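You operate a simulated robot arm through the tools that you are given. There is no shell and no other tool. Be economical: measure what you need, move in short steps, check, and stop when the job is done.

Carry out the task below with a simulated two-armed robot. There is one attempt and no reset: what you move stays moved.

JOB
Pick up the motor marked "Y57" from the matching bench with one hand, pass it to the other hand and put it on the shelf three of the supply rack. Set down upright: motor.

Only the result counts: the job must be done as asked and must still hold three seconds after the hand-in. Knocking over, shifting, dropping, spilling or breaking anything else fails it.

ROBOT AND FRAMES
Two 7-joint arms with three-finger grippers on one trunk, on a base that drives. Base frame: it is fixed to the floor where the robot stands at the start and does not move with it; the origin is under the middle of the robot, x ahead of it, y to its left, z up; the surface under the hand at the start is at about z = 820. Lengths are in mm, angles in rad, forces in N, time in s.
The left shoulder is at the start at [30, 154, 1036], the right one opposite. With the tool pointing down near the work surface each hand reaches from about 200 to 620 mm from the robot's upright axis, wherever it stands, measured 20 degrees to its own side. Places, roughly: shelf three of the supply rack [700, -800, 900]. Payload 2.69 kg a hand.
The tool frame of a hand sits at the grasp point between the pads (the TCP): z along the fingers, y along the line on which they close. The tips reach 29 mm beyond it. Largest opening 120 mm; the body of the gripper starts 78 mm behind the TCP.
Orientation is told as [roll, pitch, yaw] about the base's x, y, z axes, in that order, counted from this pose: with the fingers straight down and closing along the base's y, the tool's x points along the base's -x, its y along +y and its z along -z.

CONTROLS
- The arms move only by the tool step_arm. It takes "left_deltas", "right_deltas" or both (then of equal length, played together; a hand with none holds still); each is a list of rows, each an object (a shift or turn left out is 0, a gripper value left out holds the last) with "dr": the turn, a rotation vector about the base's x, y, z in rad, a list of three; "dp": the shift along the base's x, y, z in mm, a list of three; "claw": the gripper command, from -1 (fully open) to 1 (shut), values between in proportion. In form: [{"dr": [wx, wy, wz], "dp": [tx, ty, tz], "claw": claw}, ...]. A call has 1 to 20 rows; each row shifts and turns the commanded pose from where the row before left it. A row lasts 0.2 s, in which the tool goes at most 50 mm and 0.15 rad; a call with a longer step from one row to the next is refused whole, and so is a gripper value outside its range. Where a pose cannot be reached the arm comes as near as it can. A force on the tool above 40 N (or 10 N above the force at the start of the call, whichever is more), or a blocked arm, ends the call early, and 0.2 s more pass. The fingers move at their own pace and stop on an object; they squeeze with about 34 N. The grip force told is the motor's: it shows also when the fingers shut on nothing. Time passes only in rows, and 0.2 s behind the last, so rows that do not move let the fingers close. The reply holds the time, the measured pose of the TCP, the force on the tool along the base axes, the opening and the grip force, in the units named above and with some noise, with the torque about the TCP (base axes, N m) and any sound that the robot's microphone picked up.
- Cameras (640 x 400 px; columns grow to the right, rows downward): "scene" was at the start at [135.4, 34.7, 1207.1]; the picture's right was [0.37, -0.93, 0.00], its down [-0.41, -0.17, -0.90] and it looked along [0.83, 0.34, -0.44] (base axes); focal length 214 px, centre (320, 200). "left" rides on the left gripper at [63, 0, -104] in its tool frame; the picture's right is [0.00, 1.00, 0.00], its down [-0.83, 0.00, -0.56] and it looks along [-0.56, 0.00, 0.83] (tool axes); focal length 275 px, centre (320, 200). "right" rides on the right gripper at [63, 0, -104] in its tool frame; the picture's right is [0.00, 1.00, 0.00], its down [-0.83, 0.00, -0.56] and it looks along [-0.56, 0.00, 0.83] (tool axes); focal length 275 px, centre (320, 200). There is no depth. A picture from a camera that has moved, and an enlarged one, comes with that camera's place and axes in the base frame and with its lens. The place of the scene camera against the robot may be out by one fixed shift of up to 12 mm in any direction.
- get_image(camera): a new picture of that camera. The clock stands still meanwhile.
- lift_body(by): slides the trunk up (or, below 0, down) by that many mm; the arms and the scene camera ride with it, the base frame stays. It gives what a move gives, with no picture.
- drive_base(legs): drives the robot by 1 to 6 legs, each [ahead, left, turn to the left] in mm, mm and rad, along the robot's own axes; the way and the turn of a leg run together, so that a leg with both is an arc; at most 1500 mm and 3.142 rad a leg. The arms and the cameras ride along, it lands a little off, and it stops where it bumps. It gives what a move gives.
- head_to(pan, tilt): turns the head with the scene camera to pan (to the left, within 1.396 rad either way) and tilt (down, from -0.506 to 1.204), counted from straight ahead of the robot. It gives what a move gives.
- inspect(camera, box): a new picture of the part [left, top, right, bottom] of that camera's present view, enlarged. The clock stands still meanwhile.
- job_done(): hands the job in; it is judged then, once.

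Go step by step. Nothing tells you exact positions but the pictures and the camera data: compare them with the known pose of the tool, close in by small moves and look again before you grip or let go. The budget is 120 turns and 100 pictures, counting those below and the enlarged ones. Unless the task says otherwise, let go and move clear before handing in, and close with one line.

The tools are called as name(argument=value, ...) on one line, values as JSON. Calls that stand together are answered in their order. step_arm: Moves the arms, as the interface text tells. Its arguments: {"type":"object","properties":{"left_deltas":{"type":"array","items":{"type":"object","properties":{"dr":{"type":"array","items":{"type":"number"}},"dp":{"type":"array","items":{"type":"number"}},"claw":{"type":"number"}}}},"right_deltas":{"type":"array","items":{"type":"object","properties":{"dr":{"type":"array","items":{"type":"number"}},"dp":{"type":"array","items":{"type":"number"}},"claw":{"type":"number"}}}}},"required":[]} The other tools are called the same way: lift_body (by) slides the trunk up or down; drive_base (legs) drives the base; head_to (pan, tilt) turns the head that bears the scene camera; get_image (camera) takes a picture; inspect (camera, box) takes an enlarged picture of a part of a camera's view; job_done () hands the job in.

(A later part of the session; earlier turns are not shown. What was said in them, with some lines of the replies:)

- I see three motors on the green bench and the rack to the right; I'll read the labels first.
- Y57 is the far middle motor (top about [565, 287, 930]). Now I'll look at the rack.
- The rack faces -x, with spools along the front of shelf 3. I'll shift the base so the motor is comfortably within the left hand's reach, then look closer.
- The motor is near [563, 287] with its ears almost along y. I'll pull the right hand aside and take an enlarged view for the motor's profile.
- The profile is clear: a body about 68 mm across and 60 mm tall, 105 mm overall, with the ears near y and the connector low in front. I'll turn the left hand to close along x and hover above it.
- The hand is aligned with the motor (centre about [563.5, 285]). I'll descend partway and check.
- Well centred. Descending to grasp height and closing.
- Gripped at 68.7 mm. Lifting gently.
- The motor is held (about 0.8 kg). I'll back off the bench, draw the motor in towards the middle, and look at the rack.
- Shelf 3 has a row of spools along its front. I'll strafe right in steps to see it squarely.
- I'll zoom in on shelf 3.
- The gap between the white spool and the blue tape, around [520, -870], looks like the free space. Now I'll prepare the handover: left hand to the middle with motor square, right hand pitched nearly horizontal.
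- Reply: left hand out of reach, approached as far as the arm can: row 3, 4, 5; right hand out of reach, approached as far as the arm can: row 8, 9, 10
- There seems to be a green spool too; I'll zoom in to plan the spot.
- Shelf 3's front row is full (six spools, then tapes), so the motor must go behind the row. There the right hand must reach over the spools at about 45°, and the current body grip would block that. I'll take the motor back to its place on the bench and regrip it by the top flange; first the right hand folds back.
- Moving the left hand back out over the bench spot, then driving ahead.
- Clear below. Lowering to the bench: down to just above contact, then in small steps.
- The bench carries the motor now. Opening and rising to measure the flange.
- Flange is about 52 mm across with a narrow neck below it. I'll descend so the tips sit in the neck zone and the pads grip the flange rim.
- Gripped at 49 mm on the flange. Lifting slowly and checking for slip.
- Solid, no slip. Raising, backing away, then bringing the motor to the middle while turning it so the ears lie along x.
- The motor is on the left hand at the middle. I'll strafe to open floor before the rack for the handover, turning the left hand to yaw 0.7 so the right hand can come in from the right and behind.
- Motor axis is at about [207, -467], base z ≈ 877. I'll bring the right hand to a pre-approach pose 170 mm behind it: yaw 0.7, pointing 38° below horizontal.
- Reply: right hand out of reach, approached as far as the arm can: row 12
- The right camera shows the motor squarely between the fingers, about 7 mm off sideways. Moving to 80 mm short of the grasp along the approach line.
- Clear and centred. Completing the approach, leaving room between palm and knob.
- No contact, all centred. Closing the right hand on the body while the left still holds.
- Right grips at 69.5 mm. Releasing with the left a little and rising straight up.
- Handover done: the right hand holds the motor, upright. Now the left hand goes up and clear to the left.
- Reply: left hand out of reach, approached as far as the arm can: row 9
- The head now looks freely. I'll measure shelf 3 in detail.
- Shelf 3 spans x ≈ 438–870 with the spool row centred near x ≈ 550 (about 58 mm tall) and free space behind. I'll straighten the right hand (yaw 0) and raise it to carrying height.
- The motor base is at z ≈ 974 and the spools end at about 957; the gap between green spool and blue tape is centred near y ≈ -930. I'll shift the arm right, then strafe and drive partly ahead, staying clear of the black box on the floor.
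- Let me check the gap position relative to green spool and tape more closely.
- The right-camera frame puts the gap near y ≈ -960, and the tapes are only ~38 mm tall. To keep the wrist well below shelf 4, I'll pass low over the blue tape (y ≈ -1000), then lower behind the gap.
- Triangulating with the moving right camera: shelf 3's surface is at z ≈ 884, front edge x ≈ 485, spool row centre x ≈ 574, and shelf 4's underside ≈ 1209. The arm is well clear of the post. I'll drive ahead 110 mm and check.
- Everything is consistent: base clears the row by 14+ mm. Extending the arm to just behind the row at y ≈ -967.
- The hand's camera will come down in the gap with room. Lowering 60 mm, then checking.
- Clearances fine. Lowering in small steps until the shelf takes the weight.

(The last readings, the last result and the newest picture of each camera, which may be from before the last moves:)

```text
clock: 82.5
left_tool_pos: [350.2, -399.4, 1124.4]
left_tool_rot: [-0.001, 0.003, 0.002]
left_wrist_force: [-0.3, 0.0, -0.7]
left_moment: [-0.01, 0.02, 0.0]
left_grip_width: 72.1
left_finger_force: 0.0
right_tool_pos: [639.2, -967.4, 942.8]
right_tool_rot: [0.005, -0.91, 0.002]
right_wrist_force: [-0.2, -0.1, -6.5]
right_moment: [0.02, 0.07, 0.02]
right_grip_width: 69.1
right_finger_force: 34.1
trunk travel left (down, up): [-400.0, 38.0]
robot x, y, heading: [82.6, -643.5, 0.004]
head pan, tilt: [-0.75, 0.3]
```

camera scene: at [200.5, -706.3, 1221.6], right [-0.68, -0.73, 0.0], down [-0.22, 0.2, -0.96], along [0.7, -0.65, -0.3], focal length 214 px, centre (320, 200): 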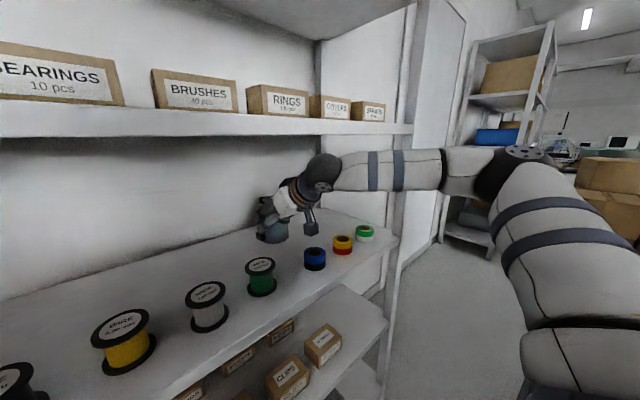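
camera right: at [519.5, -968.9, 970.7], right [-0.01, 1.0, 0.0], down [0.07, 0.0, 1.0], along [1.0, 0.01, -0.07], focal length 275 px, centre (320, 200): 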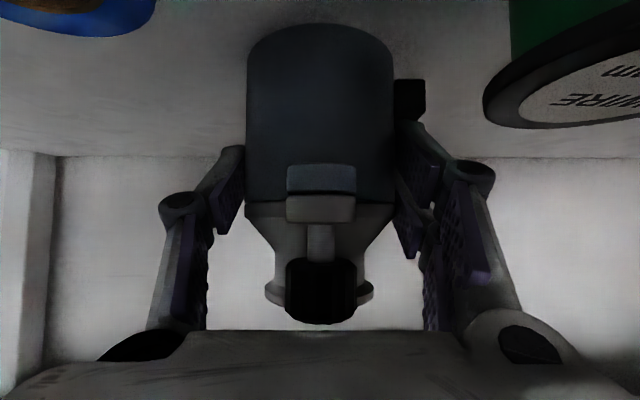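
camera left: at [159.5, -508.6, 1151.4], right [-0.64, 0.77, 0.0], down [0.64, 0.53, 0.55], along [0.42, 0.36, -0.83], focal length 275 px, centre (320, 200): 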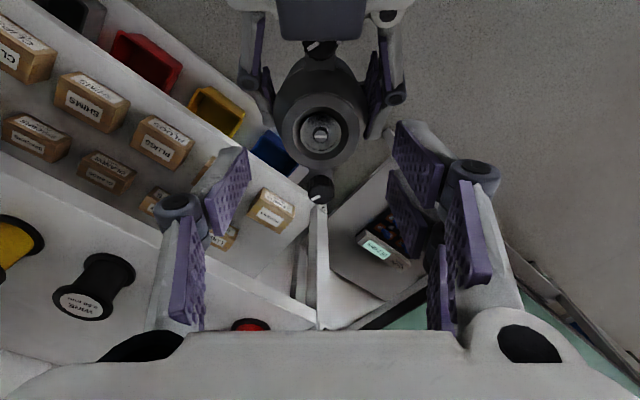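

step_arm(right_deltas=[{"dp": [0, 0, -1.5]}, {"dp": [0, 0, -1.5]}, {}])

get_image(camera="right")

inspect(camera="scene", box=[240, 170, 360, 280])

```text
clock: 83.3
left_tool_pos: [349.2, -399.0, 1125.1]
left_tool_rot: [0.0, 0.003, 0.004]
left_wrist_force: [-0.4, 0.2, 0.7]
left_moment: [0.03, 0.0, -0.02]
left_grip_width: 72.1
left_finger_force: 0.0
right_tool_pos: [639.8, -967.1, 938.9]
right_tool_rot: [0.002, -0.91, 0.002]
right_wrist_force: [0.2, 0.8, -7.2]
right_moment: [0.04, 0.06, 0.0]
right_grip_width: 69.4
right_finger_force: 33.9
trunk travel left (down, up): [-400.0, 38.0]
robot x, y, heading: [83.9, -642.4, 0.009]
head pan, tilt: [-0.75, 0.3]
```

```text
35 pictures are left
camera right: at [519.4, -969.2, 953.8], right [-0.01, 1.0, 0.0], down [0.07, 0.0, 1.0], along [1.0, 0.01, -0.07], focal length 275 px, centre (320, 200)
```

right: 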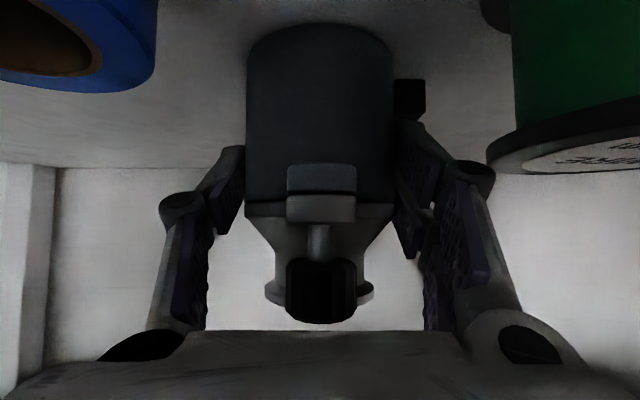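

```text
3.64 times, centred on (300, 225) of scene
camera zoom: at [200.8, -706.2, 1221.6], right [-0.68, -0.73, 0.0], down [-0.22, 0.2, -0.96], along [0.7, -0.65, -0.3], focal length 780 px, centre (393, 109)
```

zoom: 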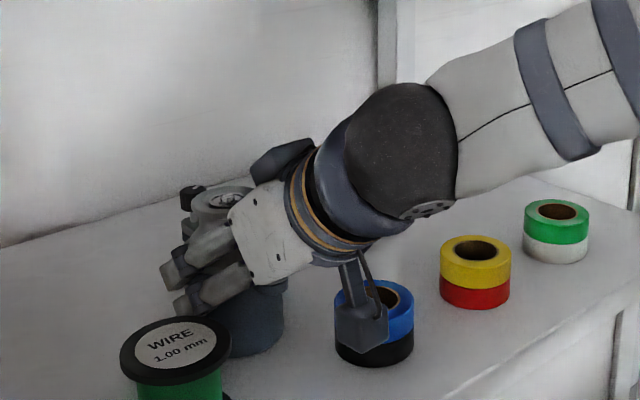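

step_arm(right_deltas=[{"dp": [0, 0, -1]}, {"dp": [0, 0, -1]}, {"dp": [0, 0, -1]}, {}])

```text
clock: 84.3
left_tool_pos: [349.6, -398.8, 1124.5]
left_tool_rot: [0.001, 0.001, -0.001]
left_wrist_force: [0.0, 0.4, 0.3]
left_moment: [-0.02, 0.02, 0.03]
left_grip_width: 72.0
left_finger_force: 0.1
right_tool_pos: [640.5, -966.8, 940.5]
right_tool_rot: [0.003, -0.912, 0.005]
right_wrist_force: [0.1, -1.2, 4.4]
right_moment: [-0.12, -0.49, -0.04]
right_grip_width: 69.3
right_finger_force: 33.8
trunk travel left (down, up): [-400.0, 38.0]
robot x, y, heading: [79.5, -642.1, 0.003]
head pan, tilt: [-0.75, 0.3]
```

The shelf now carries the motor. Opening gently and checking.

step_arm(right_deltas=[{"dp": [0, 0, 0.5], "claw": -0.2}, {"claw": -0.35}, {"claw": -0.5}, {}])

get_image(camera="right")

inspect(camera="scene", box=[240, 170, 360, 280])

```text
clock: 85.3
left_tool_pos: [349.5, -399.2, 1123.5]
left_tool_rot: [0.001, 0.003, 0.003]
left_wrist_force: [0.1, -1.5, -0.4]
left_moment: [0.01, -0.04, -0.02]
left_grip_width: 72.1
left_finger_force: 0.2
right_tool_pos: [638.9, -967.8, 938.1]
right_tool_rot: [0.004, -0.907, 0.004]
right_wrist_force: [0.4, -0.1, -0.8]
right_moment: [0.0, 0.0, -0.01]
right_grip_width: 89.6
right_finger_force: 0.0
trunk travel left (down, up): [-400.0, 38.0]
robot x, y, heading: [84.6, -640.1, 0.012]
head pan, tilt: [-0.75, 0.3]
```

```text
33 pictures are left
camera right: at [519.1, -969.0, 951.5], right [-0.01, 1.0, 0.0], down [0.07, 0.0, 1.0], along [1.0, 0.01, -0.07], focal length 275 px, centre (320, 200)
```

right: 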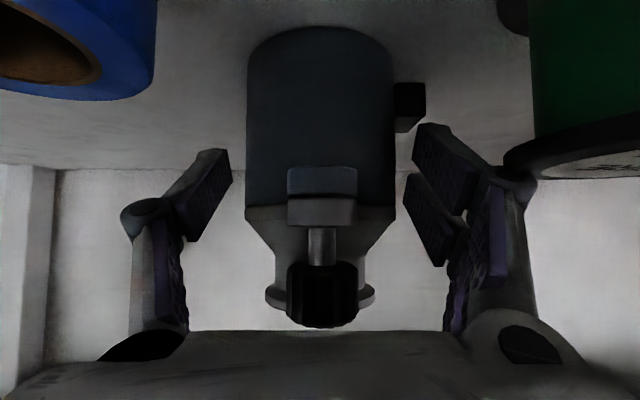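

```text
3.64 times, centred on (300, 225) of scene
camera zoom: at [200.3, -706.0, 1221.7], right [-0.68, -0.73, 0.0], down [-0.22, 0.2, -0.96], along [0.7, -0.65, -0.3], focal length 780 px, centre (393, 109)
```

zoom: 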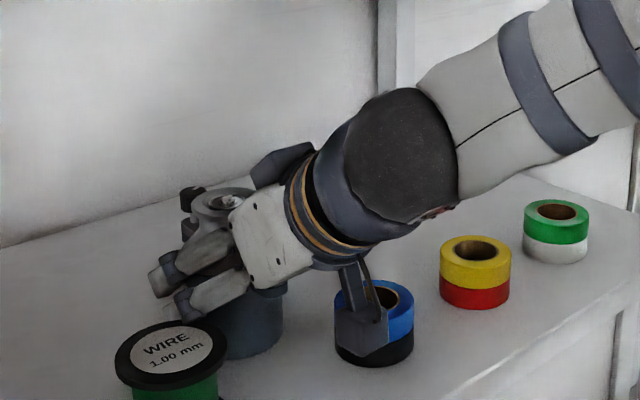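

Motor stands upright and free, but the finger's knuckle seems to be right next to the green spool. I'll narrow the opening slightly and retreat straight back along the hand's axis.

step_arm(right_deltas=[{"claw": -0.32}, {}, {"dp": [-8, 0, 6]}, {"dp": [-12, 0, 9.4]}, {"dp": [-16, 0, 12.5]}, {"dp": [-20, 0, 15.6]}, {"dp": [-20, 0, 15.6]}, {}])

get_image(camera="right")

inspect(camera="scene", box=[220, 130, 400, 310])

```text
clock: 87.1
left_tool_pos: [351.1, -399.0, 1123.0]
left_tool_rot: [-0.001, 0.003, 0.002]
left_wrist_force: [-0.2, 0.3, -0.6]
left_moment: [-0.02, 0.02, 0.01]
left_grip_width: 72.1
left_finger_force: 0.1
right_tool_pos: [562.3, -967.1, 997.3]
right_tool_rot: [0.004, -0.911, 0.002]
right_wrist_force: [0.2, -0.5, -0.4]
right_moment: [0.02, -0.02, -0.02]
right_grip_width: 79.2
right_finger_force: 0.1
trunk travel left (down, up): [-400.0, 38.0]
robot x, y, heading: [78.0, -643.8, 0.01]
head pan, tilt: [-0.75, 0.3]
```

```text
31 pictures are left
camera right: at [442.7, -969.2, 1011.1], right [-0.01, 1.0, 0.0], down [0.07, 0.0, 1.0], along [1.0, 0.01, -0.07], focal length 275 px, centre (320, 200)
```

right: 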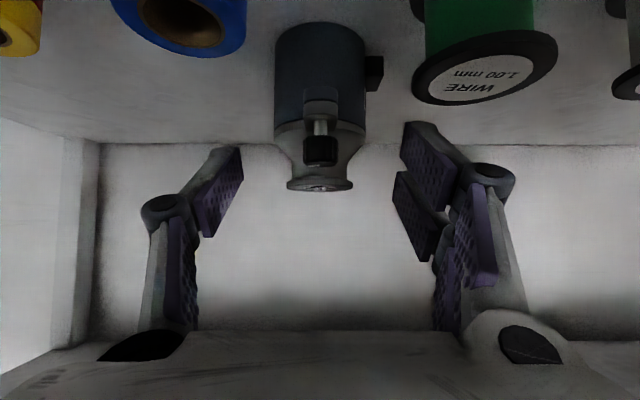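

```text
2.22 times, centred on (310, 220) of scene
camera zoom: at [200.4, -705.9, 1221.7], right [-0.68, -0.73, 0.0], down [-0.22, 0.2, -0.96], along [0.7, -0.65, -0.3], focal length 477 px, centre (342, 156)
```

zoom: 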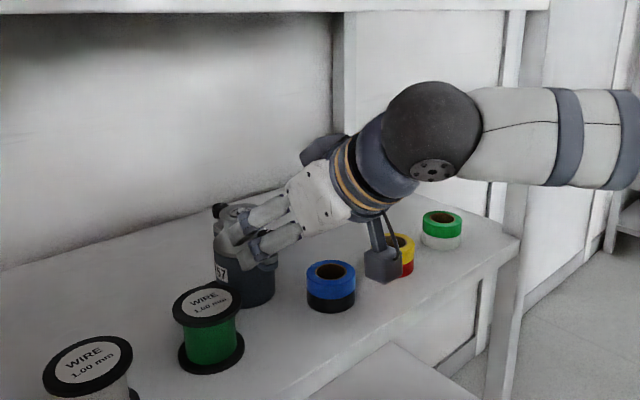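

The motor stands upright behind the row, and nothing has tipped; the green spool is still standing in its place. I'll withdraw the hand straight back out of the rack and check.

step_arm(right_deltas=[{"dp": [-25, 0, 8]}, {"dp": [-30, 0, 0]}, {"dp": [-30, 0, 0]}, {"dp": [-30, 0, 0]}, {}])

drive_base(legs=[[-120, 0, 0]])

get_image(camera="right")

get_image(camera="scene")

```text
clock: 88.3
left_tool_pos: [349.1, -400.2, 1125.0]
left_tool_rot: [0.0, 0.003, 0.002]
left_wrist_force: [-0.4, -0.1, -0.1]
left_moment: [0.02, 0.0, 0.01]
left_grip_width: 72.2
left_finger_force: 0.0
right_tool_pos: [455.3, -971.1, 1008.7]
right_tool_rot: [0.004, -0.908, 0.005]
right_wrist_force: [0.0, -0.9, -0.3]
right_moment: [0.02, 0.02, 0.01]
right_grip_width: 79.0
right_finger_force: 0.1
right hand out of reach, approached as far as the arm can: row 4
trunk travel left (down, up): [-400.0, 38.0]
robot x, y, heading: [78.6, -644.4, 0.009]
head pan, tilt: [-0.75, 0.3]
```

```text
clock: 89.5
left_tool_pos: [229.8, -399.5, 1124.5]
left_tool_rot: [0.0, 0.002, 0.0]
left_wrist_force: [-0.4, -0.4, 0.0]
left_moment: [0.0, -0.05, -0.03]
left_grip_width: 72.2
left_finger_force: 0.1
right_tool_pos: [335.9, -972.4, 1008.6]
right_tool_rot: [0.004, -0.909, 0.001]
right_wrist_force: [0.0, 0.1, 1.2]
right_moment: [0.02, -0.02, -0.01]
right_grip_width: 79.2
right_finger_force: 0.0
trunk travel left (down, up): [-400.0, 38.0]
robot x, y, heading: [-35.9, -643.0, 0.007]
head pan, tilt: [-0.75, 0.3]
```

```text
29 pictures are left
camera right: at [215.3, -973.5, 1023.1], right [-0.01, 1.0, 0.0], down [0.07, 0.0, 1.0], along [1.0, 0.01, -0.07], focal length 275 px, centre (320, 200)
```

right: 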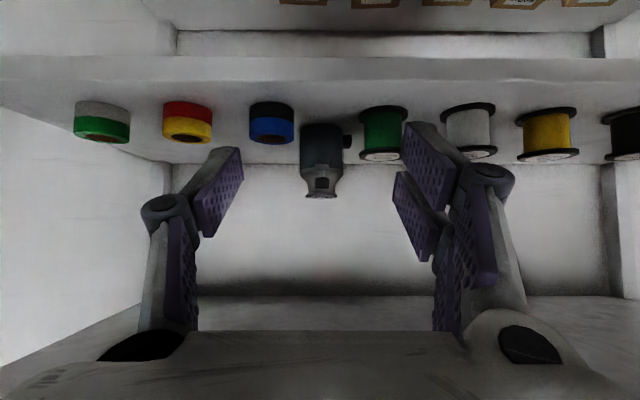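

```text
28 pictures are left
camera scene: at [80.3, -706.5, 1221.8], right [-0.68, -0.73, 0.0], down [-0.22, 0.2, -0.96], along [0.7, -0.65, -0.3], focal length 214 px, centre (320, 200)
```

scene: 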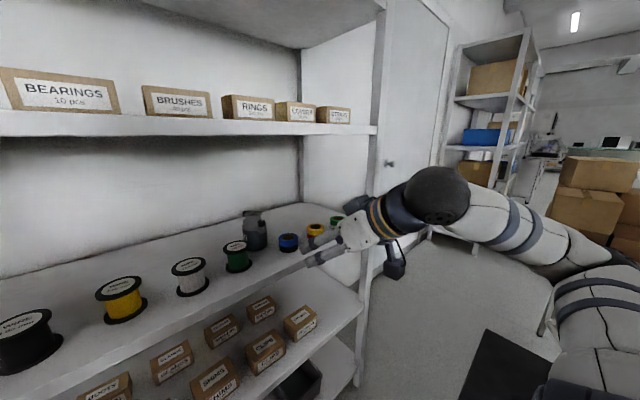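

The motor stands upright on shelf three behind the spool row, both hands are empty and clear of the rack. Handing in.

job_done()

```text
The job is handed in.
```

The motor marked "Y57" is standing upright on shelf three of the supply rack. The left hand picked it up and passed it to the right hand, which set it down. While I was letting go, the right hand nudged the green wire spool about 4 mm; it is still standing.
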